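You operate a simulated robot arm through the tools that you are given. There is no shell and no other tool. Be economical: measure what you need, move in short steps, check, and stop when the job is done.

Carry out the task below with a simulated robot arm. There is one attempt and no reset: what you move stays moved.

Task
Take the divider from the top of the tank bench and leave it on top of the green cover. Put the batch tag on the top of the forming bench away on the top of the parts cart. Put the pusher on the top of the winding bench away on the shelf of the side table. Take the carton on the top of the winding bench and put it away on the upper shelf of the tall rack. Open the counter door, take the black box on the top of the wall bench and put it away on the shelf of the counter cupboard, then shut the door. Put the short weight on the small coil on the upper shelf of the tall rack. Pull the spool gate open. Any order will do. Set down upright: carton.

Only the result counts: the job must be done as asked and must still hold three seconds after the hand-in. Knocking over, shifting, dropping, spilling or breaking anything else fails it. A push-on lid holds only when it is set on centred and level and pressed home; a screw cap is set on level and turned clockwise until tight.

Robot
A 7-joint arm with a two-finger parallel gripper on a trunk, on a base that drives. Base frame: it is fixed to the floor where the robot stands at the start and does not move with it; the origin is under the middle of the robot, x ahead of it, y to its left, z up; the surface under the hand at the start is at about z = 600. Lengths are in mm, angles in degrees, forces in N, time in s.
Its first joint turns from -166.0 to 166.0 degrees. Places, roughly: batch tag [1000, 3250, 750]; black box (15x15x4 cm) [-6000, -6500, 800]; carton (6x17x12 cm) [-5400, -4500, 800]; counter door [-8300, 500, 400]; divider (2x13x3 cm) [900, 0, 600]; green cover (25x25x4 cm) [900, -400, 600]; pusher [-5000, -4250, 750]; shelf of the counter cupboard [-8300, 300, 400]; shelf of the side table [-5100, 2200, 500]; short weight [-3000, -6500, 1250]; small coil [-3500, -6500, 1250]; spool gate [-3900, 4000, 600]; top of the parts cart [-1800, 4800, 700]; upper shelf of the tall rack [-3700, -6500, 1200]. Payload 3.43 kg.
The tool frame sits at the grasp point between the pads (the TCP): z along the fingers, y along the line on which they close. The tips reach 34 mm beyond it. The gripper opens to 128 mm. The fingers are 24 mm wide and 12 mm thick; the gripper's body (48 by 130 mm) begins 96 mm behind the TCP.
Orientation is that of the tool frame in the base frame, as a unit quaternion [x, y, z, w]. With the fingers straight down and closing along the base's y, the tool's x points along the base's -x, its y along +y and its z along -z.

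Tools
- The arm moves only by the tool move_arm. Its argument "moves" is a list of rows, each a list of 3 entries, a list of its own where there are three numbers: the shift along the tool's x, y, z in mm, then the turn, a rotation vector about the tool's x, y, z in degrees, then the closure, from 0 (fully open) to 1 (shut). In form: [[[dx, dy, dz], [ax, ay, az], fingers], ...]. A call has 1 to 20 rows; each row shifts and turns the commanded pose from where the row before left it, along the tool's axes as they then stand. Each row takes 0.2 s and may step no farther than 50 mm and 8.6 degrees from the row before; otherwise, or with a gripper value out of range, the whole call is refused. A pose out of reach is approached as far as the arm can. The call stops where the force on the tool passes 40 N (or 10 N more than at its start, if that is more) or the arm is blocked; 0.2 s more then pass. Each finger travels about 153 mm/s and halts on what it meets, pressing with about 27 N; the grip force reading is that of the motor and also rises with nothing between the fingers. The clock runs only during rows and for 0.2 s after the last one: add rows that do not move to give the fingers time. The reply holds the time, the measured pose of the TCP, the force on the tool along the base axes, the opening and the grip force, in the units named above and with some noise, with the torque about the TCP (base axes, N m) and any sound that the robot's microphone picked up.
- Cameras (640 x 400 px; columns grow to the right, rows downward): "scene" is now at [173.4, 174.9, 1362.6]; the picture's right is [-0.65, -0.76, 0.01], its down [-0.48, 0.40, -0.78] and it looks along [0.60, -0.51, -0.62] (base axes); focal length 286 px, centre (320, 200). "wrist" rides on the gripper at [76, -11, -160] in the tool frame; the picture's right is [0.15, 0.99, 0.00], its down [-0.88, 0.13, -0.46] and it looks along [-0.45, 0.07, 0.89] (tool axes); focal length 234 px, centre (320, 200). There is no depth. A picture from a camera that has moved, and an enlarged one, comes with that camera's place and axes in the base frame and with its lens.
- snapshot(camera): a new picture of that camera. No time passes.
- steer(legs): drives the robot by 1 to 6 legs, each [ahead, turn to the left] in mm and degrees, along the robot's own axes; the way and the turn of a leg run together, so that a leg with both is an arc; at most 1500 mm and 180 degrees a leg. The arm and the cameras ride along, it lands a little off, and it stops where it bumps. It gives what a move gives.
- head_to(pan, tilt): turns the head with the scene camera to pan (to the left, within 120 degrees either way) and tilt (down, from -29 to 69), counted from straight ahead of the robot. It gives what a move gives.
- zoom(camera, box): a new picture of the part [left, top, right, bottom] of that camera's present view, enlarged. No time passes.
- close_job(): hands the job in; it is judged then, once.

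Go step by step. Nothing tells you exact positions but the pictures and the camera data: compare them with the known pose of the tool, close in by small moves and look again before you grip or let go. The budget is 217 turns and 202 pictures, counting those below and the enlarged ones. Unless the task says otherwise, let go and move clear before handing in.

The tools are called by a JSON object that holds its "method" and its "body". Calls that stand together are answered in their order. move_arm: Moves the arm, as the interface text tells. Its arguments: {"type":"object","properties":{"moves":{"type":"array","items":{"type":"array"}}},"required":["moves"]} The other tools are called the same way: steer (legs) drives the base; head_to (pan, tilt) turns the head that bears the scene camera; snapshot (camera) takes a picture; zoom (camera, box) takes an enlarged picture of a part of a camera's view; close_job () hands the job in.

At the start:

```text
t: 0.0
eef_pos: [801.5, 6.5, 900.7]
ee_rot: [-0.001, 1.0, 0.0, -0.001]
ft_force: [-0.2, 1.0, 0.2]
moment: [-0.01, -0.01, -0.02]
grip_width: 127.9
grasp_force: 0.1
robot x, y, heading: [-0.8, -4.7, 0.2]
head pan, tilt: [-40.2, 37.8]
```

scene: 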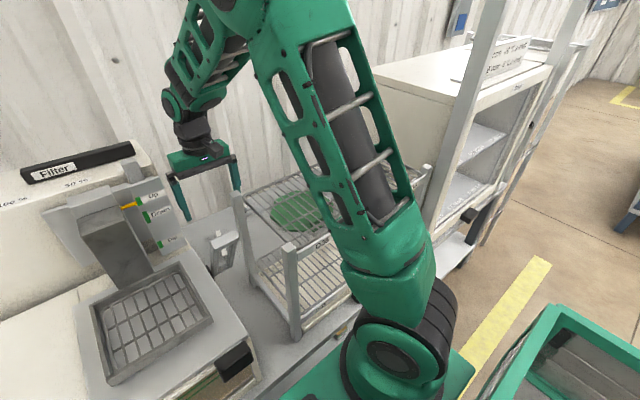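
wrist: 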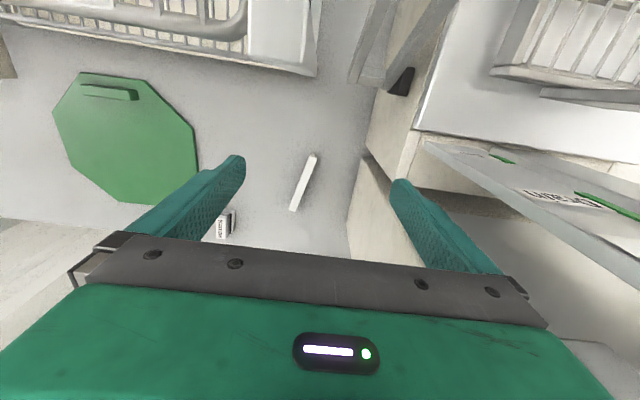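

The divider lies on the bench at about (920, -12), turned about 10° from x. The green cover is at about (880, -340). I'll look closer before moving.

{"method": "zoom", "body": {"camera": "wrist", "box": [0, 0, 400, 250]}}

{"method": "zoom", "body": {"camera": "scene", "box": [160, 120, 480, 320]}}

```text
1.60 times, centred on (200, 125) of wrist
camera zoom: at [726.0, -4.0, 1060.5], right [-0.15, 0.99, 0.0], down [0.88, 0.13, 0.45], along [0.45, 0.07, -0.89], focal length 375 px, centre (512, 320)
```

zoom: 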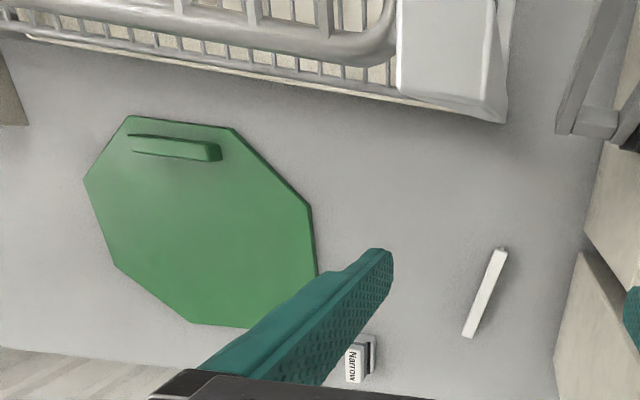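

```text
2.00 times, centred on (320, 220) of scene
camera zoom: at [173.4, 174.9, 1362.6], right [-0.65, -0.76, 0.01], down [-0.48, 0.4, -0.78], along [0.6, -0.51, -0.62], focal length 572 px, centre (320, 160)
```

zoom: 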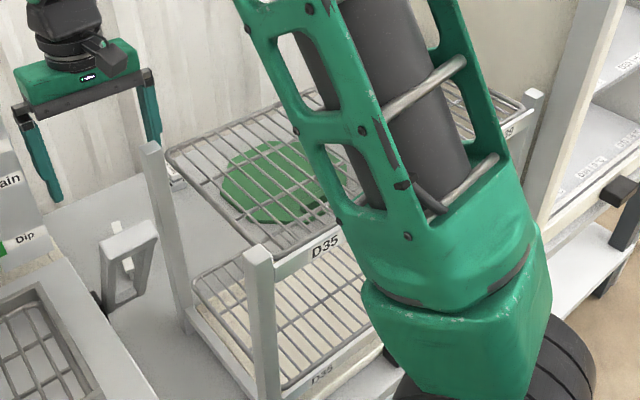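

{"method": "move_arm", "body": {"moves": [[[-29, -4, 38], [0, 0, 0], 0.4], [[-29, -4, 38], [0, 0, 0], 0.4], [[-29, -4, 38], [0, 0, 0], 0.4], [[-29, -3, 36], [0, 0, 0], 0.4], [[0, 0, 0], [0, 0, 6], 0.4], [[0, 0, 0], [0, 0, 6], 0.4]]}}

{"method": "snapshot", "body": {"camera": "wrist"}}

```text
t: 1.4
eef_pos: [909.0, -8.1, 759.2]
ee_rot: [0.105, 0.994, 0.001, 0.005]
ft_force: [-0.1, -0.7, 0.1]
moment: [0.01, -0.01, 0.02]
grip_width: 76.8
grasp_force: 0.0
robot x, y, heading: [4.1, -5.9, 0.1]
head pan, tilt: [-40.2, 37.8]
```

```text
197 pictures are left
camera wrist: at [829.5, -2.5, 920.4], right [0.06, 1.0, 0.0], down [0.88, -0.06, 0.47], along [0.46, -0.03, -0.88], focal length 234 px, centre (320, 200)
```

wrist: 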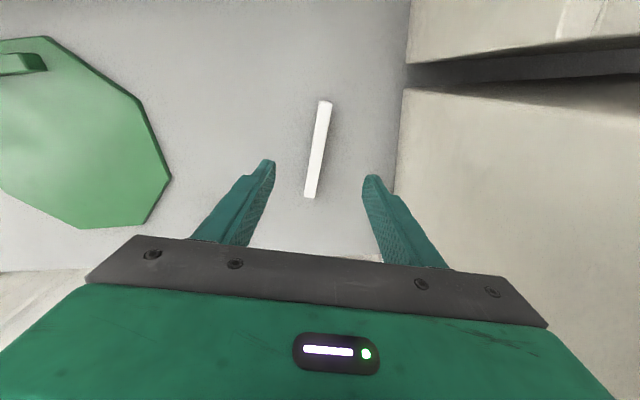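

{"method": "move_arm", "body": {"moves": [[[-7, -4, 40], [0, 0, 0], 0.5], [[0, 0, 40], [0, 0, 0.5], 0.5], [[0, 0, 37], [0, 0, 0], 0.5], [[0, 0, 0], [0, 0, 0], 0.5]]}}

{"method": "snapshot", "body": {"camera": "wrist"}}

```text
t: 2.4
eef_pos: [913.3, -11.9, 644.4]
ee_rot: [0.108, 0.994, 0.001, 0.006]
ft_force: [0.9, -0.2, 0.4]
moment: [0.01, 0.0, 0.02]
grip_width: 63.8
grasp_force: 0.1
robot x, y, heading: [0.9, -6.7, -0.1]
head pan, tilt: [-40.2, 37.8]
```

```text
196 pictures are left
camera wrist: at [835.4, -6.9, 804.5], right [0.07, 1.0, 0.0], down [0.88, -0.06, 0.47], along [0.47, -0.03, -0.88], focal length 234 px, centre (320, 200)
```

wrist: 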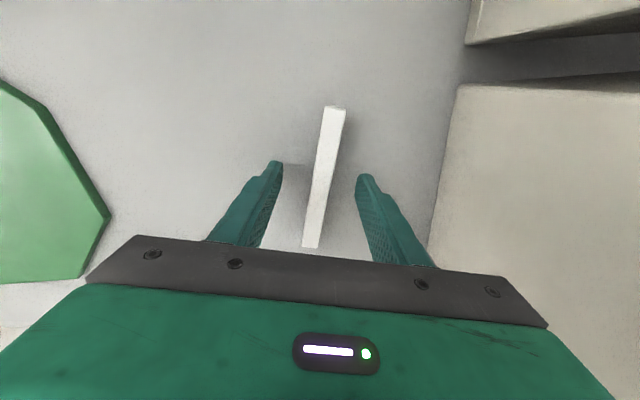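

{"method": "move_arm", "body": {"moves": [[[0, 0, 5], [0, 0, 0], 0.5], [[0, 0, 0], [0, 0, 0], 0.9], [[0, 0, 0], [0, 0, 0], 1], [[0, 0, 0], [0, 0, 0], 1], [[0, 0, -40], [0, 0, 0], 1], [[0, 0, -40], [0, 0, 0], 1]]}}

{"method": "snapshot", "body": {"camera": "wrist"}}

```text
t: 3.8
eef_pos: [912.2, -12.8, 717.7]
ee_rot: [0.109, 0.994, 0.0, 0.005]
ft_force: [-0.5, -0.1, 0.2]
moment: [0.02, 0.03, -0.01]
grip_width: 0.1
grasp_force: 27.0
robot x, y, heading: [1.2, -5.9, 0.2]
head pan, tilt: [-40.2, 37.8]
```

```text
195 pictures are left
camera wrist: at [834.7, -6.5, 878.1], right [0.07, 1.0, 0.0], down [0.88, -0.06, 0.46], along [0.46, -0.03, -0.89], focal length 234 px, centre (320, 200)
```

wrist: 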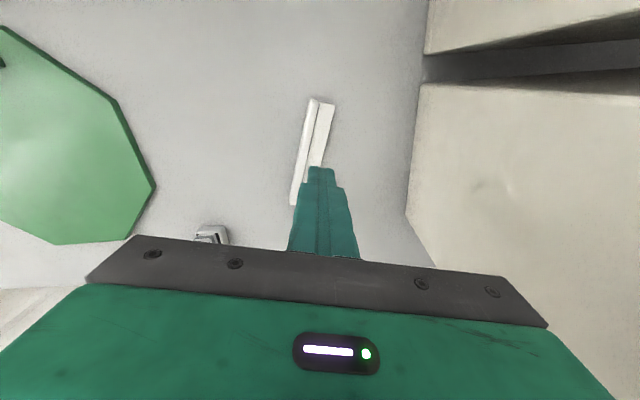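

The grip slipped off the divider; I'll look closely at how it lies now.

{"method": "move_arm", "body": {"moves": [[[0, 0, 0], [0, 0, 0], 0.5], [[0, 0, 0], [0, 0, 0], 0.5], [[0, 0, 0], [0, 0, 0], 0.5]]}}

{"method": "zoom", "body": {"camera": "wrist", "box": [240, 80, 400, 220]}}

```text
t: 4.6
eef_pos: [912.5, -12.2, 717.7]
ee_rot: [0.107, 0.994, 0.002, 0.006]
ft_force: [0.2, 0.1, 0.3]
moment: [-0.01, 0.02, -0.01]
grip_width: 63.9
grasp_force: 0.1
robot x, y, heading: [2.0, -7.1, -0.4]
head pan, tilt: [-40.2, 37.8]
```

```text
2.86 times, centred on (320, 150) of wrist
camera zoom: at [834.6, -6.5, 878.2], right [0.07, 1.0, 0.0], down [0.88, -0.06, 0.47], along [0.46, -0.03, -0.88], focal length 669 px, centre (320, 343)
```

zoom: 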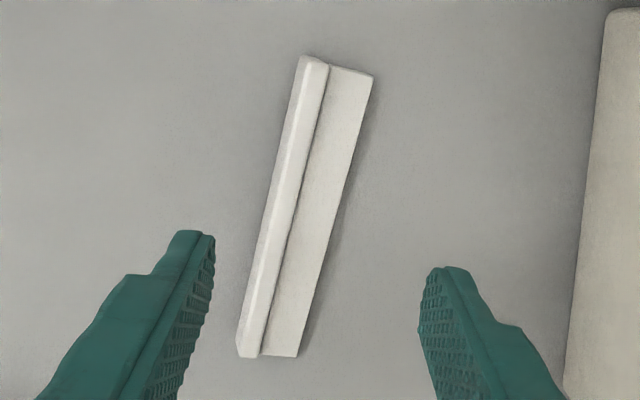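

{"method": "move_arm", "body": {"moves": [[[-8, -6, 35], [0, 0, 0], 0.5], [[0, 0, 30], [0, 0, 6], 0.5], [[0, 0, 10], [0, 0, 0], 0.5], [[0, 0, 5], [0, 0, 0], 0.5], [[0, 0, 2], [0, 0, 0], 0.5], [[0, 0, 0], [0, 0, 0], 0.5]]}}

{"method": "snapshot", "body": {"camera": "wrist"}}

```text
t: 6.0
eef_pos: [921.9, -22.2, 636.6]
ee_rot: [0.16, 0.987, 0.001, 0.006]
ft_force: [0.2, 0.2, 0.5]
moment: [0.0, -0.01, 0.0]
grip_width: 63.7
grasp_force: 0.0
robot x, y, heading: [0.4, -4.4, 0.0]
head pan, tilt: [-40.2, 37.8]
```

```text
193 pictures are left
camera wrist: at [844.7, -8.0, 796.0], right [0.17, 0.98, 0.0], down [0.87, -0.16, 0.47], along [0.46, -0.08, -0.89], focal length 234 px, centre (320, 200)
```

wrist: 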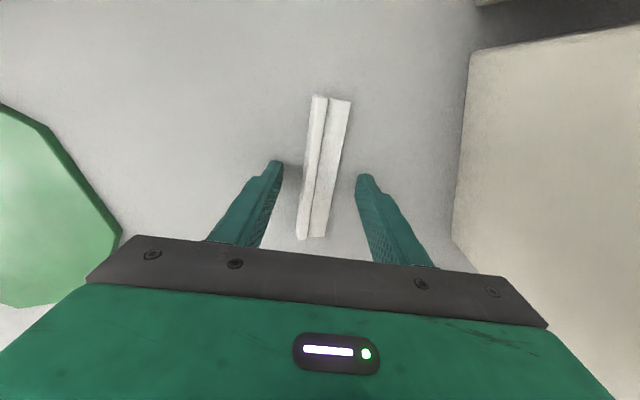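

{"method": "move_arm", "body": {"moves": [[[0, 0, 2], [0, 0, 0], 0.5], [[0, 0, 0], [0, 0, 0], 0.5]]}}

```text
t: 6.6
eef_pos: [922.2, -20.8, 636.0]
ee_rot: [0.16, 0.987, 0.0, 0.006]
ft_force: [-0.2, -0.5, 0.1]
moment: [0.0, -0.01, 0.02]
grip_width: 64.0
grasp_force: 0.1
robot x, y, heading: [2.0, -5.4, -0.2]
head pan, tilt: [-40.2, 37.8]
```

{"method": "move_arm", "body": {"moves": [[[0, 0, 2], [0, 0, 0], 0.5], [[0, 0, 0], [0, 0, 0], 0.5], [[0, 0, 2], [0, 0, 0], 0.5], [[0, 0, 0], [0, 0, 0], 0.5]]}}

```text
t: 7.7
eef_pos: [915.2, -20.7, 643.8]
ee_rot: [0.16, 0.987, 0.003, 0.012]
ft_force: [0.0, -0.4, -1.4]
moment: [0.01, -0.01, 0.03]
grip_width: 64.1
grasp_force: 0.1
robot x, y, heading: [0.2, -7.6, 0.1]
head pan, tilt: [-40.2, 37.8]
stopped in row 4: the force on the tool passed its limit at 41 N (the readings are from after the stop); the commanded pose is now the measured one
```

{"method": "move_arm", "body": {"moves": [[[-5, 0, 4], [0, 0, 0], 0.5], [[0, 0, 3.5], [0, 0, 0], 0.5], [[0, 0, 0], [0, 0, 0], 0.7], [[0, 0, 0], [0, 0, 0], 0.9], [[0, 0, 0], [0, 0, 0], 0.9], [[0, 0, 0], [0, 0, 0], 0.9]]}}

{"method": "snapshot", "body": {"camera": "wrist"}}

```text
t: 9.1
eef_pos: [920.1, -23.9, 637.6]
ee_rot: [0.161, 0.987, 0.003, 0.013]
ft_force: [0.7, -0.5, 2.4]
moment: [0.0, -0.06, 0.08]
grip_width: 27.8
grasp_force: 27.0
robot x, y, heading: [0.1, -6.9, -0.0]
head pan, tilt: [-40.2, 37.8]
```

```text
192 pictures are left
camera wrist: at [840.2, -8.6, 795.8], right [0.17, 0.98, 0.01], down [0.86, -0.16, 0.48], along [0.47, -0.08, -0.88], focal length 234 px, centre (320, 200)
```

wrist: 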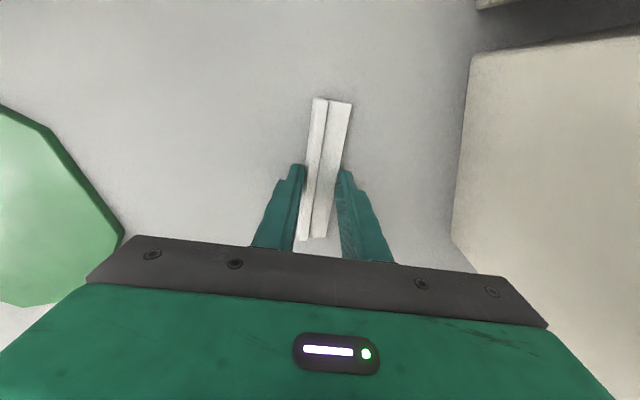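

Gripped at 28 mm width. I'll lift it.

{"method": "move_arm", "body": {"moves": [[[0, 0, -15], [0, 0, 0], 0.9], [[0, 0, -25], [0, 0, 0], 0.9], [[0, 0, -30], [0, 0, 0], 0.9], [[0, 0, -30], [0, 0, 0], 0.9]]}}

{"method": "snapshot", "body": {"camera": "wrist"}}

```text
t: 10.1
eef_pos: [917.6, -24.0, 738.6]
ee_rot: [0.161, 0.987, 0.003, 0.014]
ft_force: [-0.5, -0.2, -1.1]
moment: [0.01, 0.03, -0.01]
grip_width: 26.9
grasp_force: 26.9
robot x, y, heading: [-1.4, -2.4, 0.1]
head pan, tilt: [-40.2, 37.8]
```

```text
191 pictures are left
camera wrist: at [838.2, -10.1, 896.9], right [0.17, 0.98, 0.0], down [0.86, -0.16, 0.48], along [0.47, -0.08, -0.88], focal length 234 px, centre (320, 200)
```

wrist: 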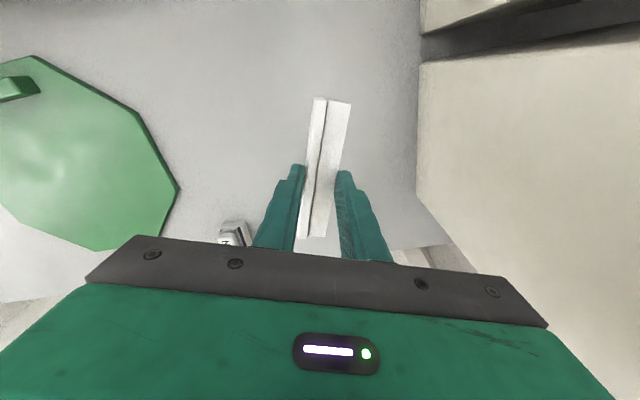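

{"method": "move_arm", "body": {"moves": [[[0, 0, -40], [0, 0, 0], 0.9], [[-11.6, -44.7, 0], [0, 0, 0], 0.9], [[-11.6, -44.7, 0], [0, 0, 0], 0.9], [[-11.6, -44.7, 0], [0, 0, 0], 0.9], [[-11.6, -44.7, 0], [0, 0, 0], 0.9], [[-11.6, -44.7, 0], [0, 0, 0], 0.9], [[-11.6, -44.7, 0], [0, 0, 0], 0.9], [[-11.6, -44.7, 0], [0, 0, 0], 0.9], [[0, 0, 0], [0, 0, 0], 0.9]]}}

{"method": "snapshot", "body": {"camera": "wrist"}}

{"method": "snapshot", "body": {"camera": "scene"}}

```text
t: 12.1
eef_pos: [892.7, -345.9, 775.8]
ee_rot: [0.16, 0.987, 0.002, 0.013]
ft_force: [-0.4, -0.8, 0.0]
moment: [0.04, 0.0, 0.01]
grip_width: 27.0
grasp_force: 26.9
robot x, y, heading: [-0.4, -6.2, 0.0]
head pan, tilt: [-40.2, 37.8]
```

```text
190 pictures are left
camera wrist: at [812.8, -332.7, 935.0], right [0.17, 0.98, 0.01], down [0.86, -0.16, 0.48], along [0.47, -0.08, -0.88], focal length 234 px, centre (320, 200)
```

wrist: 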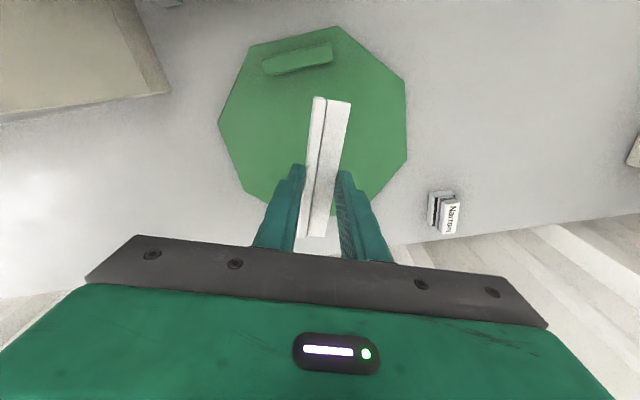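

```text
189 pictures are left
camera scene: at [173.4, 174.9, 1362.6], right [-0.65, -0.76, 0.01], down [-0.48, 0.4, -0.78], along [0.6, -0.51, -0.62], focal length 286 px, centre (320, 200)
```

scene: 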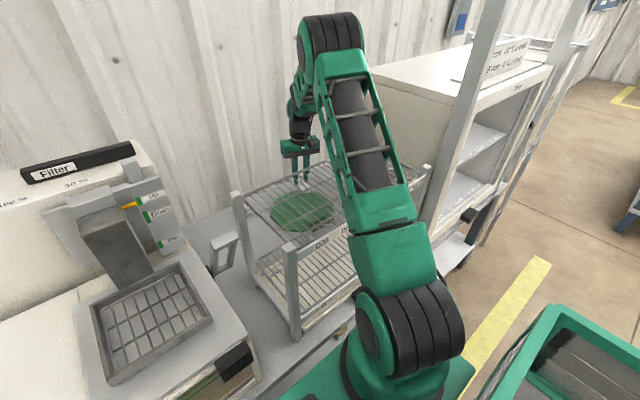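

{"method": "move_arm", "body": {"moves": [[[-9, 3, 45], [0, 0, 0], 0.9], [[0, 0, 45], [0, 0, 0], 0.9], [[0, 0, 15], [0, 0, 0], 0.9], [[0, 0, 0], [0, 0, 0], 0.9]]}}

{"method": "snapshot", "body": {"camera": "wrist"}}

```text
t: 13.1
eef_pos: [905.3, -344.5, 672.2]
ee_rot: [0.161, 0.987, 0.003, 0.013]
ft_force: [-0.6, -0.2, -0.6]
moment: [0.0, 0.0, 0.03]
grip_width: 27.1
grasp_force: 27.1
robot x, y, heading: [-2.1, -5.9, -0.1]
head pan, tilt: [-40.2, 37.8]
```

```text
188 pictures are left
camera wrist: at [825.5, -330.7, 829.6], right [0.17, 0.98, 0.01], down [0.86, -0.16, 0.48], along [0.47, -0.08, -0.88], focal length 234 px, centre (320, 200)
```

wrist: 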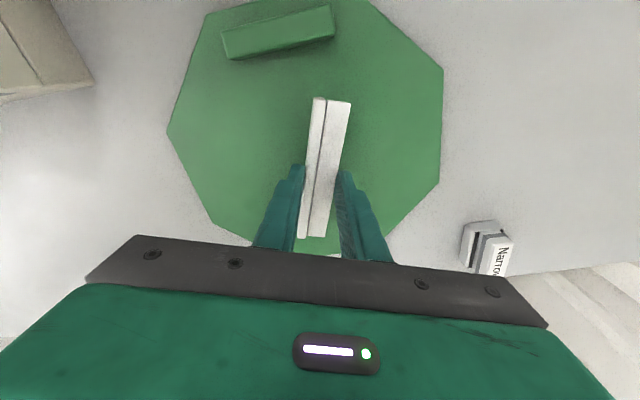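

{"method": "move_arm", "body": {"moves": [[[4, 0, 5], [0, 0, 0], 0.9], [[0, 0, 5], [0, 0, 0], 0.9], [[0, 0, 0], [0, 0, 0], 0.9]]}}

```text
t: 13.9
eef_pos: [902.3, -343.1, 660.2]
ee_rot: [0.161, 0.987, 0.002, 0.013]
ft_force: [0.0, -0.3, -1.0]
moment: [-0.02, 0.0, 0.0]
grip_width: 27.2
grasp_force: 26.9
robot x, y, heading: [-0.4, -2.6, -0.0]
head pan, tilt: [-40.2, 37.8]
```

{"method": "move_arm", "body": {"moves": [[[0, 0, 3], [0, 0, 0], 0.9], [[0, 0, 0], [0, 0, 0], 0.9], [[0, 0, 3], [0, 0, 0], 0.9], [[0, 0, 0], [0, 0, 0], 0.9]]}}

```text
t: 14.9
eef_pos: [903.0, -345.2, 655.0]
ee_rot: [0.162, 0.987, 0.002, 0.013]
ft_force: [0.3, -0.2, -0.6]
moment: [0.02, 0.01, 0.01]
grip_width: 26.7
grasp_force: 27.3
robot x, y, heading: [-0.6, -5.0, 0.1]
head pan, tilt: [-40.2, 37.8]
```

{"method": "move_arm", "body": {"moves": [[[0, 0, 2], [0, 0, 0], 0.9], [[0, 0, 0], [0, 0, 0], 0.9], [[0, 0, 2], [0, 0, 0], 0.9], [[0, 0, 0], [0, 0, 0], 0.9]]}}

{"method": "snapshot", "body": {"camera": "wrist"}}

```text
t: 15.9
eef_pos: [902.8, -344.6, 652.7]
ee_rot: [0.161, 0.987, 0.003, 0.013]
ft_force: [0.4, 0.1, 0.0]
moment: [0.0, -0.01, -0.04]
grip_width: 26.7
grasp_force: 27.1
robot x, y, heading: [0.0, -7.1, 0.0]
head pan, tilt: [-40.2, 37.8]
```

```text
187 pictures are left
camera wrist: at [823.8, -330.7, 810.0], right [0.17, 0.98, 0.01], down [0.86, -0.16, 0.48], along [0.47, -0.08, -0.88], focal length 234 px, centre (320, 200)
```

wrist: 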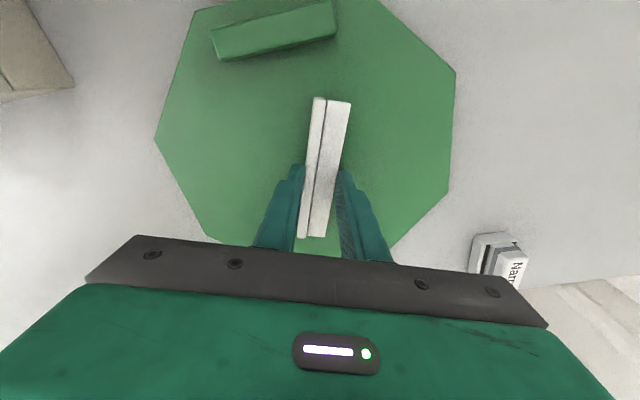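

{"method": "move_arm", "body": {"moves": [[[0, 0, 2], [0, 0, 0], 0.9], [[0, 0, 0], [0, 0, 0], 0.9], [[0, 0, 2], [0, 0, 0], 0.9], [[0, 0, 0], [0, 0, 0], 0.9]]}}

```text
t: 16.9
eef_pos: [902.1, -344.4, 648.0]
ee_rot: [0.16, 0.987, 0.003, 0.014]
ft_force: [-3.3, 1.2, 22.7]
moment: [-0.04, 0.25, 0.04]
grip_width: 26.8
grasp_force: 27.3
robot x, y, heading: [1.1, -2.1, 0.2]
head pan, tilt: [-40.2, 37.8]
```

Contact with the cover. I'll release and rise.

{"method": "move_arm", "body": {"moves": [[[0, 0, -1], [0, 0, 0], 0.9], [[0, 0, 0], [0, 0, 0], 0.6], [[0, 0, 0], [0, 0, 0], 0.6], [[0, 0, -20], [0, 0, 0], 0.6], [[0, 0, -40], [0, 0, 0], 0.6], [[0, 0, -50], [0, 0, 0], 0.6], [[0, 0, -50], [0, 0, 0], 0.6]]}}

{"method": "snapshot", "body": {"camera": "wrist"}}

```text
t: 18.5
eef_pos: [898.7, -344.5, 806.4]
ee_rot: [0.16, 0.987, 0.002, 0.011]
ft_force: [0.3, 0.0, 0.0]
moment: [0.02, 0.01, -0.01]
grip_width: 51.1
grasp_force: 0.2
robot x, y, heading: [2.0, -5.4, 0.1]
head pan, tilt: [-40.2, 37.8]
```

```text
186 pictures are left
camera wrist: at [818.7, -331.6, 964.8], right [0.17, 0.98, 0.01], down [0.86, -0.16, 0.48], along [0.47, -0.08, -0.88], focal length 234 px, centre (320, 200)
```

wrist: 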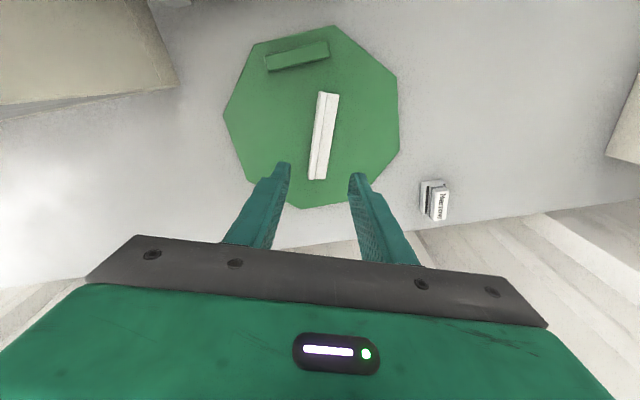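

Divider is on the cover. I'll bring the arm back to a compact carrying pose and look around.

{"method": "move_arm", "body": {"moves": [[[0, 0, -40], [0, 0, 0], 0.5], [[25.6, 37.7, -10], [0, 0, 0], 0.5], [[25.6, 37.7, -10], [0, 0, 0], 0.5], [[25.6, 37.7, -10], [0, 0, 0], 0.5], [[25.6, 37.7, -10], [0, 0, 0], 0.5], [[25.6, 37.7, -10], [0, 0, 0], 0.5], [[25.6, 37.7, -10], [0, 0, 0], 0.5], [[25.6, 37.7, -10], [0, 0, 0], 0.5], [[25.6, 37.7, -10], [0, 0, 0], 0.5], [[0, 0, 0], [0, 0, -6], 0.5], [[0, 0, 0], [0, 0, -6], 0.5], [[0, 0, 0], [0, 0, -6.5], 0.5], [[40, 0, -20], [0, 0, 0], 0.5], [[40, 0, -20], [0, 0, 0], 0.5], [[40, 0, -20], [0, 0, 0], 0.5], [[40, 0, -20], [0, 0, 0], 0.5], [[40, 0, -20], [0, 0, 0], 0.5]]}}

{"method": "head_to", "body": {"pan": 60, "tilt": 20}}

{"method": "snapshot", "body": {"camera": "scene"}}

```text
t: 21.5
eef_pos: [726.0, 8.2, 968.4]
ee_rot: [-0.004, 0.999, 0.003, 0.036]
ft_force: [105.3, -1.9, -80.5]
moment: [3.35, -3.6, 4.53]
grip_width: 66.4
grasp_force: 2.1
robot x, y, heading: [1.7, -0.8, 0.2]
head pan, tilt: [-40.2, 37.8]
stopped in row 15: the force on the tool passed its limit at 95 N (the readings are from after the stop); the commanded pose is now the measured one
```

```text
t: 23.3
eef_pos: [724.9, 9.2, 970.4]
ee_rot: [-0.004, 0.999, 0.004, 0.039]
ft_force: [109.2, -4.7, -57.5]
moment: [2.39, -3.86, 4.81]
grip_width: 67.4
grasp_force: 2.6
robot x, y, heading: [-0.5, -5.2, -0.1]
head pan, tilt: [60.0, 20.0]
```

```text
185 pictures are left
camera scene: at [161.0, 311.1, 1390.2], right [0.87, -0.5, -0.02], down [-0.19, -0.3, -0.94], along [0.46, 0.81, -0.35], focal length 286 px, centre (320, 200)
```

scene: 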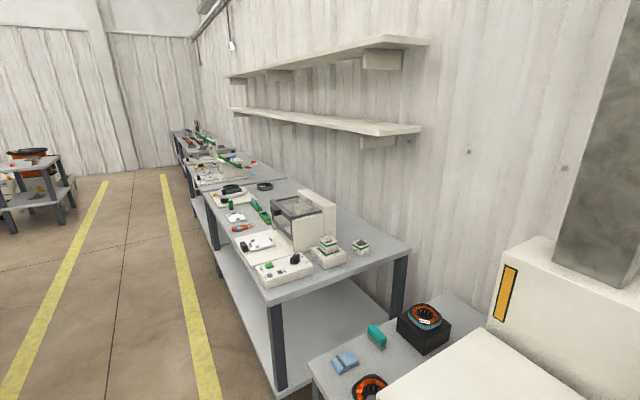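

Something is touching the gripper; I'll check what before moving.

{"method": "head_to", "body": {"pan": -15, "tilt": 35}}

{"method": "snapshot", "body": {"camera": "scene"}}

{"method": "snapshot", "body": {"camera": "wrist"}}

```text
t: 24.8
eef_pos: [724.9, 9.0, 971.0]
ee_rot: [-0.003, 0.999, 0.003, 0.039]
ft_force: [102.9, -5.3, -38.2]
moment: [1.54, -3.64, 4.57]
grip_width: 67.5
grasp_force: 3.1
robot x, y, heading: [3.3, -7.9, 0.0]
head pan, tilt: [-15.0, 35.0]
```

```text
184 pictures are left
camera scene: at [198.0, 207.7, 1365.8], right [-0.26, -0.97, 0.0], down [-0.57, 0.15, -0.81], along [0.78, -0.21, -0.59], focal length 286 px, centre (320, 200)
```

scene: 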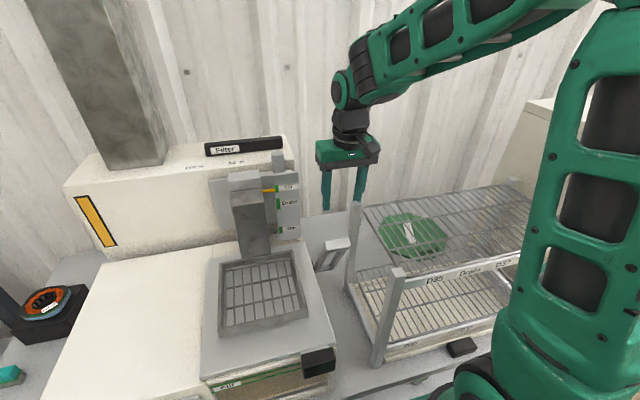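

```text
183 pictures are left
camera wrist: at [637.1, -3.6, 1125.2], right [-0.15, 0.99, 0.0], down [0.84, 0.13, 0.53], along [0.52, 0.08, -0.85], focal length 234 px, centre (320, 200)
```

wrist: 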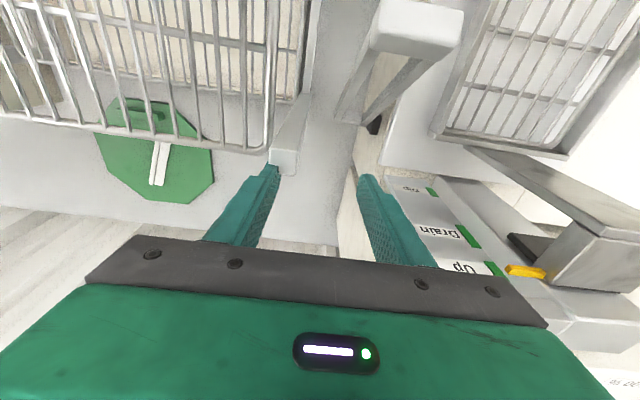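

The finger caught the rack's post. I'll ease off forward, then raise well above.

{"method": "move_arm", "body": {"moves": [[[-15, 0, 0], [0, 0, 0], 0.6], [[-20, 0, 0], [0, 0, 0], 0.5], [[0, 0, -40], [0, 0, 0], 0.5], [[0, 0, -45], [0, 0, 0], 0.5], [[0, 0, -45], [0, 0, 0], 0.5], [[0, 0, -45], [0, 0, 0], 0.5]]}}

{"method": "snapshot", "body": {"camera": "wrist"}}

{"method": "snapshot", "body": {"camera": "scene"}}

```text
t: 26.2
eef_pos: [741.5, 6.6, 1149.1]
ee_rot: [-0.003, 1.0, 0.002, 0.026]
ft_force: [-0.1, 0.4, 0.6]
moment: [-0.01, 0.03, -0.04]
grip_width: 64.1
grasp_force: 0.0
robot x, y, heading: [-0.2, -2.5, 0.1]
head pan, tilt: [-15.0, 35.0]
```

```text
182 pictures are left
camera wrist: at [656.2, -5.9, 1304.3], right [-0.15, 0.99, 0.0], down [0.85, 0.13, 0.5], along [0.5, 0.07, -0.86], focal length 234 px, centre (320, 200)
```

wrist: 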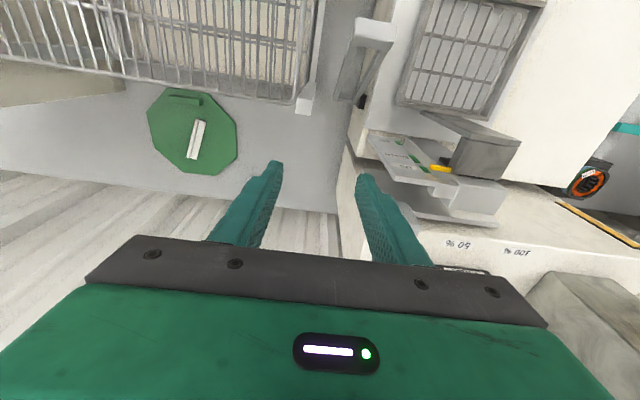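

```text
181 pictures are left
camera scene: at [192.6, 207.9, 1366.5], right [-0.26, -0.97, 0.0], down [-0.57, 0.15, -0.81], along [0.78, -0.21, -0.58], focal length 286 px, centre (320, 200)
```

scene: 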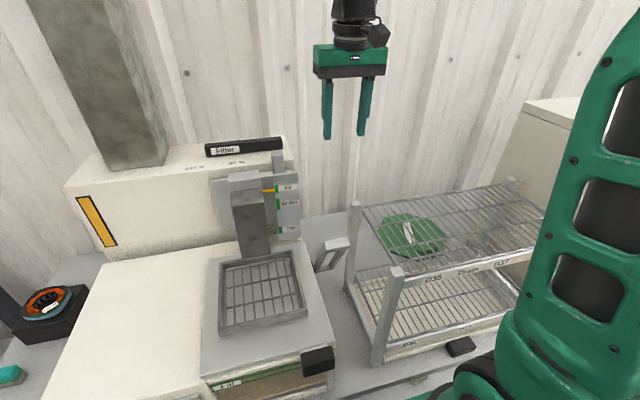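

{"method": "move_arm", "body": {"moves": [[[0, 0, 0], [0, 3, 0], 0.5], [[45, 0, 0], [0, 0, 0], 0.5], [[45, 0, 0], [0, 0, 0], 0.5], [[45, 0, 0], [0, 0, 0], 0.5], [[45, 0, 0], [0, 0, 0], 0.5]]}}

{"method": "head_to", "body": {"pan": 110, "tilt": 20}}

{"method": "snapshot", "body": {"camera": "scene"}}

{"method": "head_to", "body": {"pan": -120, "tilt": 20}}

{"method": "snapshot", "body": {"camera": "scene"}}

```text
t: 27.4
eef_pos: [559.1, 7.8, 1144.9]
ee_rot: [-0.004, 1.0, 0.002, 0.0]
ft_force: [0.9, 0.4, 0.2]
moment: [-0.04, 0.06, -0.02]
grip_width: 63.9
grasp_force: 0.1
robot x, y, heading: [-2.3, -3.9, 0.1]
head pan, tilt: [-15.0, 35.0]
```

```text
t: 29.4
eef_pos: [560.9, 7.8, 1147.0]
ee_rot: [-0.004, 1.0, 0.002, 0.001]
ft_force: [0.0, -0.4, -0.6]
moment: [-0.03, 0.01, 0.02]
grip_width: 63.9
grasp_force: 0.1
robot x, y, heading: [2.8, -2.3, -0.0]
head pan, tilt: [110.0, 20.0]
```

```text
180 pictures are left
camera scene: at [75.8, 318.2, 1392.0], right [0.94, 0.34, -0.01], down [0.1, -0.32, -0.94], along [-0.33, 0.88, -0.34], focal length 286 px, centre (320, 200)
```

scene: 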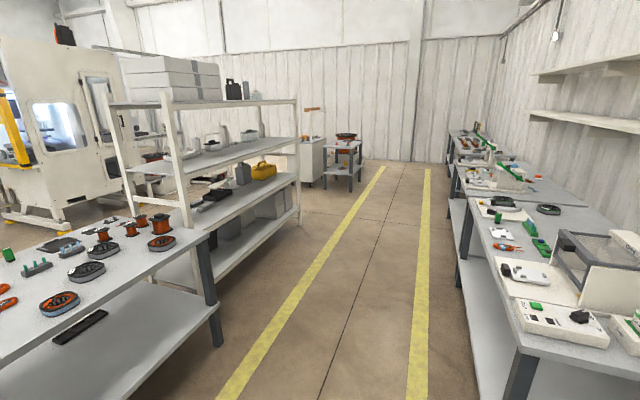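

```text
t: 32.7
eef_pos: [559.3, 7.9, 1145.5]
ee_rot: [-0.004, 1.0, 0.003, 0.001]
ft_force: [-0.6, 0.3, -1.0]
moment: [-0.02, -0.01, -0.03]
grip_width: 63.9
grasp_force: 0.0
robot x, y, heading: [-0.9, -5.9, -0.1]
head pan, tilt: [-120.0, 20.0]
```

```text
179 pictures are left
camera scene: at [61.0, 150.1, 1392.2], right [-0.87, 0.5, 0.01], down [0.16, 0.3, -0.94], along [-0.47, -0.81, -0.34], focal length 286 px, centre (320, 200)
```

scene: 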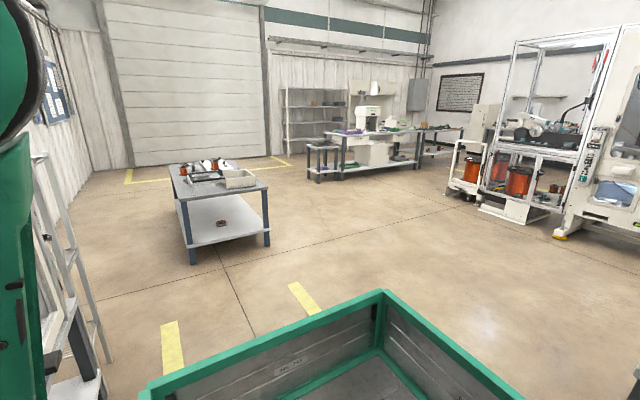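

{"method": "head_to", "body": {"pan": -110, "tilt": 65}}

{"method": "snapshot", "body": {"camera": "scene"}}

{"method": "head_to", "body": {"pan": 110, "tilt": 65}}

{"method": "snapshot", "body": {"camera": "scene"}}

```text
t: 33.8
eef_pos: [558.8, 7.4, 1146.7]
ee_rot: [-0.004, 1.0, 0.002, 0.001]
ft_force: [0.0, 0.5, 0.1]
moment: [0.01, 0.02, -0.02]
grip_width: 64.2
grasp_force: 0.1
robot x, y, heading: [-0.5, -4.0, -0.0]
head pan, tilt: [-110.0, 65.0]
```

```text
178 pictures are left
camera scene: at [85.9, 173.6, 1328.2], right [-0.94, 0.34, 0.01], down [0.3, 0.85, -0.43], along [-0.16, -0.4, -0.9], focal length 286 px, centre (320, 200)
```

scene: 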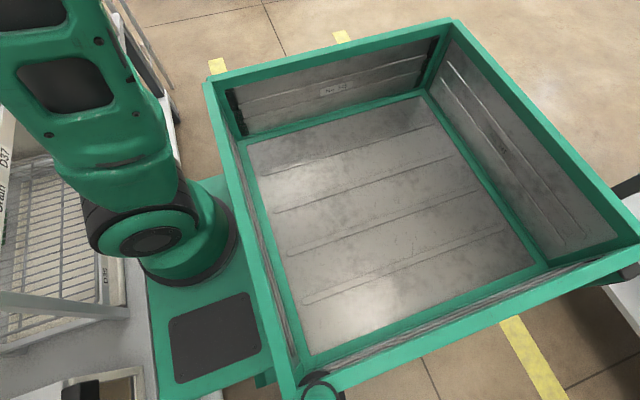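

```text
t: 37.0
eef_pos: [559.7, 7.7, 1146.7]
ee_rot: [-0.003, 1.0, 0.002, 0.0]
ft_force: [-0.1, -0.5, -0.9]
moment: [0.03, -0.01, 0.04]
grip_width: 63.8
grasp_force: 0.0
robot x, y, heading: [-0.8, -6.4, 0.1]
head pan, tilt: [110.0, 65.0]
```

```text
177 pictures are left
camera scene: at [86.0, 287.7, 1328.1], right [0.94, 0.34, -0.01], down [0.3, -0.85, -0.43], along [-0.16, 0.4, -0.9], focal length 286 px, centre (320, 200)
```

scene: 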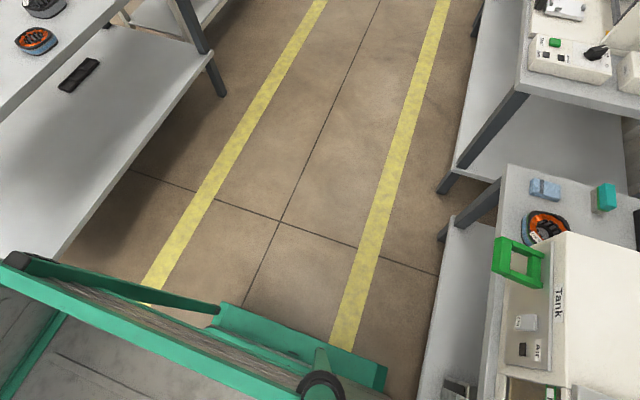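

The robot is a small truck with a bed behind; the aisle along +y is clear. I'll back out, turn left and drive up the aisle to the forming bench.

{"method": "steer", "body": {"legs": [[-200, 0], [0, 90], [1450, 0], [1450, 0]]}}

{"method": "head_to", "body": {"pan": -70, "tilt": 25}}

{"method": "snapshot", "body": {"camera": "scene"}}

{"method": "head_to", "body": {"pan": 20, "tilt": 20}}

{"method": "snapshot", "body": {"camera": "scene"}}

```text
t: 56.9
eef_pos: [-254.0, 3499.9, 1145.5]
ee_rot: [0.716, -0.698, -0.002, 0.001]
ft_force: [-0.3, -0.4, -0.9]
moment: [-0.01, 0.05, 0.01]
grip_width: 63.9
grasp_force: 0.0
robot x, y, heading: [-232.4, 2941.1, 90.9]
head pan, tilt: [110.0, 65.0]
```

```text
t: 59.6
eef_pos: [-253.3, 3486.4, 1152.3]
ee_rot: [0.716, -0.698, -0.008, -0.004]
ft_force: [-0.4, 0.1, 0.3]
moment: [0.0, 0.02, -0.02]
grip_width: 64.0
grasp_force: 0.0
robot x, y, heading: [-236.4, 2943.7, 90.9]
head pan, tilt: [-70.0, 25.0]
```

```text
176 pictures are left
camera scene: at [-383.2, 3080.0, 1383.0], right [0.36, -0.93, 0.01], down [-0.39, -0.16, -0.9], along [0.85, 0.32, -0.43], focal length 286 px, centre (320, 200)
```

scene: 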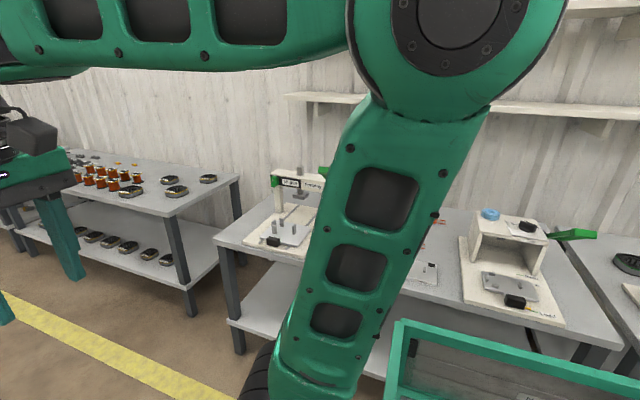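

```text
t: 61.3
eef_pos: [-253.6, 3486.9, 1154.2]
ee_rot: [0.716, -0.698, -0.006, -0.005]
ft_force: [0.3, -0.3, 0.2]
moment: [0.01, 0.0, 0.04]
grip_width: 63.8
grasp_force: 0.0
robot x, y, heading: [-230.7, 2944.5, 91.0]
head pan, tilt: [20.0, 20.0]
```

```text
175 pictures are left
camera scene: at [-502.5, 3134.1, 1390.4], right [0.93, 0.36, 0.0], down [0.12, -0.33, -0.94], along [-0.34, 0.87, -0.35], focal length 286 px, centre (320, 200)
```

scene: 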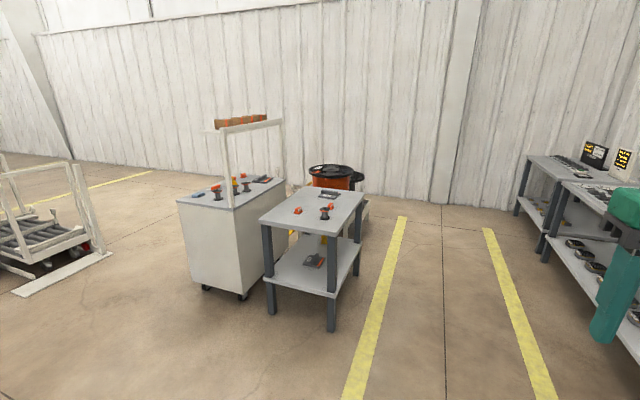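

{"method": "steer", "body": {"legs": [[280, 0], [0, -91]]}}

{"method": "head_to", "body": {"pan": 0, "tilt": 35}}

{"method": "snapshot", "body": {"camera": "scene"}}

{"method": "snapshot", "body": {"camera": "wrist"}}

```text
t: 67.7
eef_pos: [309.0, 3221.4, 1153.1]
ee_rot: [0.013, 1.0, 0.001, 0.009]
ft_force: [-0.7, 0.0, -0.3]
moment: [-0.01, 0.0, -0.03]
grip_width: 64.2
grasp_force: 0.1
robot x, y, heading: [-234.3, 3243.4, -1.9]
head pan, tilt: [20.0, 20.0]
```

```text
t: 68.5
eef_pos: [294.7, 3221.2, 1158.4]
ee_rot: [0.012, 1.0, 0.001, 0.014]
ft_force: [0.4, 0.2, -0.3]
moment: [-0.01, 0.03, 0.0]
grip_width: 64.0
grasp_force: 0.0
robot x, y, heading: [-234.2, 3244.5, -1.8]
head pan, tilt: [0.0, 35.0]
```

```text
174 pictures are left
camera scene: at [-32.6, 3473.2, 1366.6], right [-0.03, -1.0, 0.0], down [-0.58, 0.02, -0.81], along [0.81, -0.03, -0.58], focal length 286 px, centre (320, 200)
```

scene: 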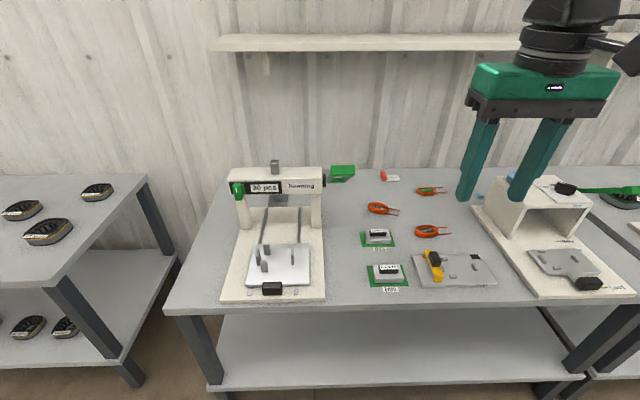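

```text
173 pictures are left
camera wrist: at [214.3, 3212.1, 1317.8], right [-0.12, 0.99, 0.0], down [0.87, 0.11, 0.48], along [0.48, 0.06, -0.88], focal length 234 px, centre (320, 200)
```

wrist: 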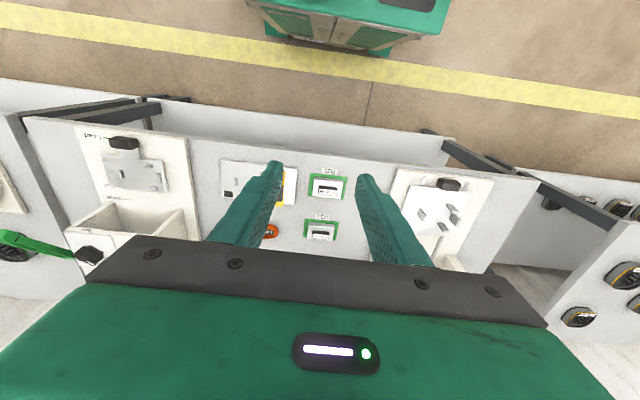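

{"method": "zoom", "body": {"camera": "scene", "box": [320, 150, 520, 300]}}

```text
2.67 times, centred on (420, 225) of scene
camera zoom: at [-32.6, 3473.2, 1366.6], right [-0.03, -1.0, 0.0], down [-0.58, 0.02, -0.81], along [0.81, -0.03, -0.58], focal length 762 px, centre (53, 133)
```

zoom: 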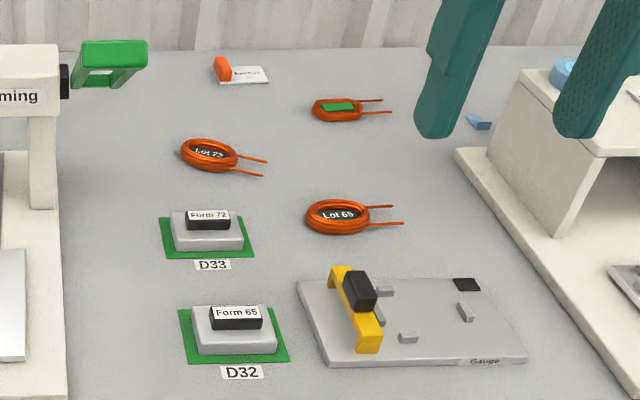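

{"method": "zoom", "body": {"camera": "scene", "box": [370, 160, 420, 195]}}

```text
11.43 times, centred on (395, 178) of scene
camera zoom: at [-32.6, 3473.2, 1366.6], right [-0.03, -1.0, 0.0], down [-0.58, 0.02, -0.81], along [0.81, -0.03, -0.58], focal length 3266 px, centre (-537, 457)
```

zoom: 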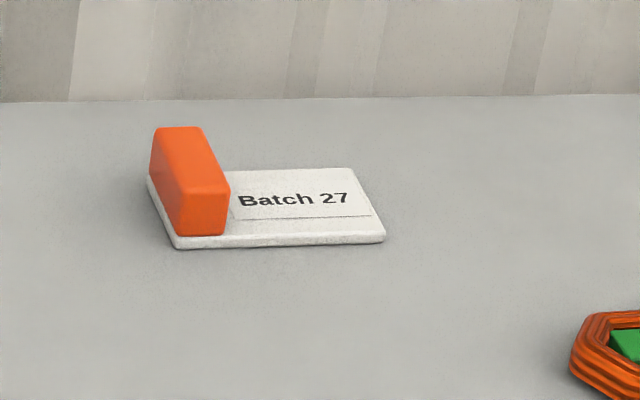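

The batch tag is the orange-gripped "Batch 27" card at about (971, 3170). I'll drive up to the bench.

{"method": "steer", "body": {"legs": [[180, 0]]}}

{"method": "head_to", "body": {"pan": -10, "tilt": 60}}

{"method": "snapshot", "body": {"camera": "scene"}}

{"method": "snapshot", "body": {"camera": "wrist"}}

```text
t: 70.1
eef_pos: [479.0, 3215.2, 1160.3]
ee_rot: [0.013, 1.0, 0.002, 0.015]
ft_force: [-0.1, -1.1, 0.5]
moment: [0.01, 0.01, 0.01]
grip_width: 63.9
grasp_force: 0.1
robot x, y, heading: [-52.2, 3237.0, -1.8]
head pan, tilt: [0.0, 35.0]
```

```text
t: 71.0
eef_pos: [465.2, 3214.6, 1166.1]
ee_rot: [0.012, 1.0, 0.002, 0.019]
ft_force: [0.3, 0.1, 0.3]
moment: [0.03, -0.01, -0.01]
grip_width: 63.8
grasp_force: 0.1
robot x, y, heading: [-52.9, 3241.5, -1.8]
head pan, tilt: [-10.0, 60.0]
```

```text
170 pictures are left
camera scene: at [128.6, 3456.2, 1332.6], right [-0.21, -0.98, 0.0], down [-0.85, 0.18, -0.49], along [0.48, -0.1, -0.87], focal length 286 px, centre (320, 200)
```

scene: 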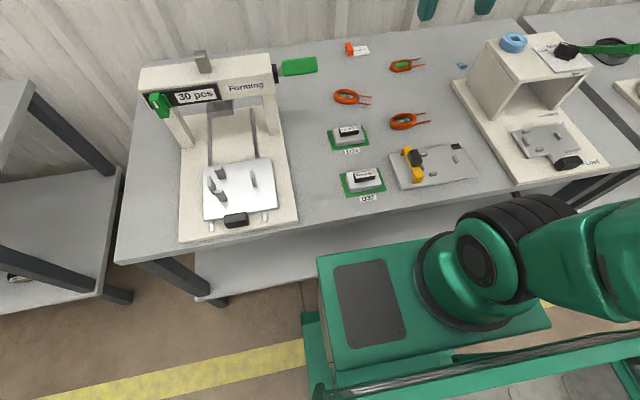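

```text
169 pictures are left
camera wrist: at [382.0, 3205.9, 1323.0], right [-0.12, 0.99, 0.0], down [0.86, 0.11, 0.49], along [0.49, 0.06, -0.87], focal length 234 px, centre (320, 200)
```

wrist: 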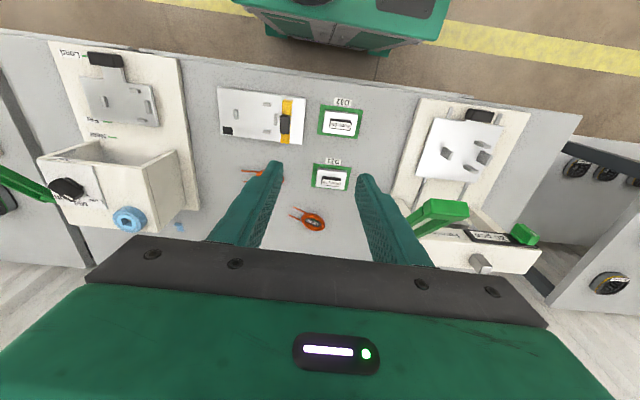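

{"method": "steer", "body": {"legs": [[85, 0]]}}

{"method": "snapshot", "body": {"camera": "scene"}}

```text
t: 72.1
eef_pos: [549.9, 3212.1, 1165.2]
ee_rot: [0.012, 1.0, 0.002, 0.02]
ft_force: [-0.5, -0.8, 0.3]
moment: [0.01, -0.01, -0.01]
grip_width: 64.1
grasp_force: 0.1
robot x, y, heading: [29.5, 3235.6, -1.9]
head pan, tilt: [-10.0, 60.0]
```

```text
168 pictures are left
camera scene: at [213.2, 3453.5, 1332.5], right [-0.21, -0.98, 0.0], down [-0.85, 0.18, -0.49], along [0.48, -0.1, -0.87], focal length 286 px, centre (320, 200)
```

scene: 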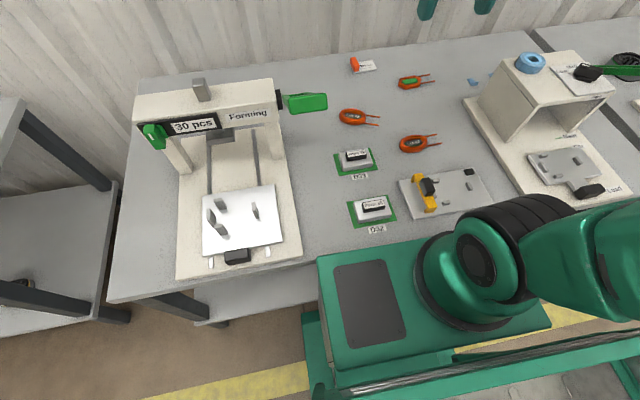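

{"method": "move_arm", "body": {"moves": [[[0, 0, 0], [0, 2.3, 0], 0.5], [[-42.5, -2.4, 25], [0, 0, 0], 0.5], [[-42.5, -2.4, 25], [0, 0, 0], 0.5], [[-42.5, -2.4, 25], [0, 0, 0], 0.5], [[-42.5, -2.4, 25], [0, 0, 0], 0.5], [[-42.5, -2.4, 25], [0, 0, 0], 0.5], [[-42.5, -2.4, 25], [0, 0, 0], 0.5], [[-42.5, -2.4, 25], [0, 0, 0], 0.5], [[-42.5, -2.4, 25], [0, 0, 0], 0.5], [[-42.5, -2.4, 25], [0, 0, 0], 0.5], [[-42.5, -2.4, 25], [0, 0, 0], 0.5], [[0, 0, 0], [0, 0, 0], 0.5]]}}

{"method": "snapshot", "body": {"camera": "wrist"}}

```text
t: 74.9
eef_pos: [892.6, 3182.8, 961.1]
ee_rot: [0.007, 1.0, 0.0, -0.011]
ft_force: [18.0, 0.1, -2.1]
moment: [0.06, 1.94, 0.0]
grip_width: 64.3
grasp_force: 0.0
robot x, y, heading: [28.0, 3233.4, -1.8]
head pan, tilt: [-10.0, 60.0]
stopped in row 12: the arm was blocked; the commanded pose is now the measured one
```

```text
167 pictures are left
camera wrist: at [820.1, 3172.8, 1122.6], right [-0.13, 0.99, 0.0], down [0.89, 0.12, 0.44], along [0.43, 0.06, -0.9], focal length 234 px, centre (320, 200)
```

wrist: 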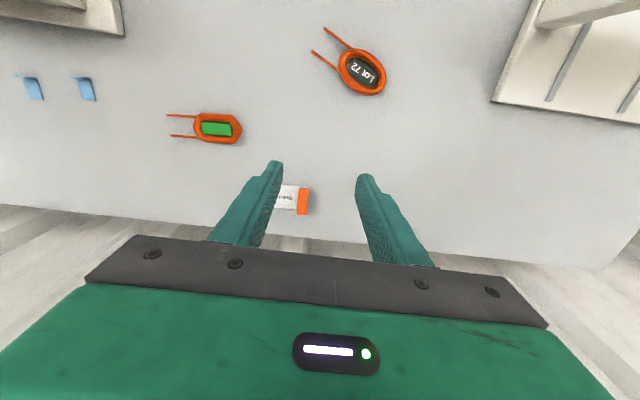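

{"method": "head_to", "body": {"pan": -15, "tilt": 25}}

{"method": "snapshot", "body": {"camera": "scene"}}

```text
t: 75.9
eef_pos: [884.8, 3182.9, 960.3]
ee_rot: [0.005, 1.0, 0.0, -0.024]
ft_force: [0.2, 0.5, -0.7]
moment: [0.02, -0.04, 0.01]
grip_width: 64.0
grasp_force: 0.1
robot x, y, heading: [30.3, 3236.3, -1.6]
head pan, tilt: [-15.0, 25.0]
```

```text
166 pictures are left
camera scene: at [44.0, 3446.8, 1424.2], right [-0.29, -0.96, -0.03], down [-0.29, 0.12, -0.95], along [0.91, -0.26, -0.31], focal length 286 px, centre (320, 200)
```

scene: 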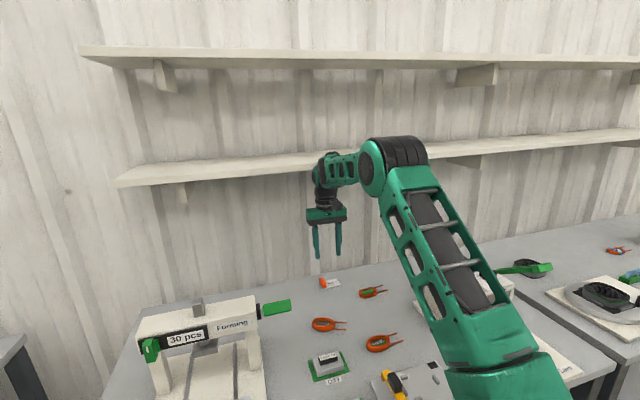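

The wrist hit the wall shelf above the bench and seems to have pitched the robot. I'll go up and back off.

{"method": "move_arm", "body": {"moves": [[[5, 0, -15], [0, 0, 0], 0.5], [[10, 0, -20], [0, 0, 0], 0.5], [[20, 0, -20], [0, 0, 0], 0.5], [[0, 0, 0], [0, 0, 0], 0.5]]}}

{"method": "snapshot", "body": {"camera": "scene"}}

```text
t: 76.2
eef_pos: [860.1, 3178.9, 947.6]
ee_rot: [0.005, 0.996, 0.0, -0.089]
ft_force: [-6.0, 0.1, 12.1]
moment: [0.02, -0.95, 0.02]
grip_width: 64.1
grasp_force: 0.1
robot x, y, heading: [23.8, 3237.6, -1.6]
head pan, tilt: [-15.0, 25.0]
stopped in row 1: the arm was blocked; the commanded pose is now the measured one
```

```text
165 pictures are left
camera scene: at [5.7, 3448.2, 1432.8], right [-0.29, -0.96, -0.04], down [-0.26, 0.12, -0.96], along [0.92, -0.27, -0.29], focal length 286 px, centre (320, 200)
```

scene: 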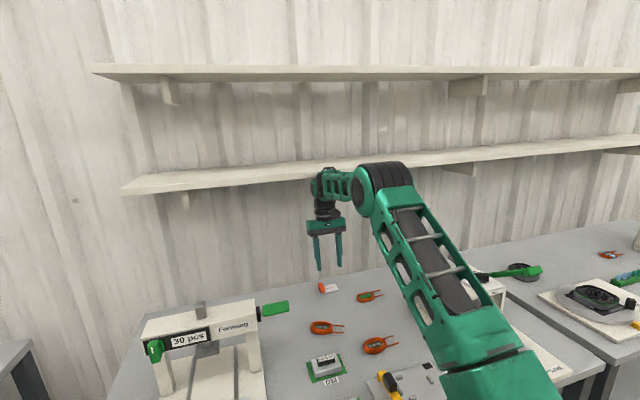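

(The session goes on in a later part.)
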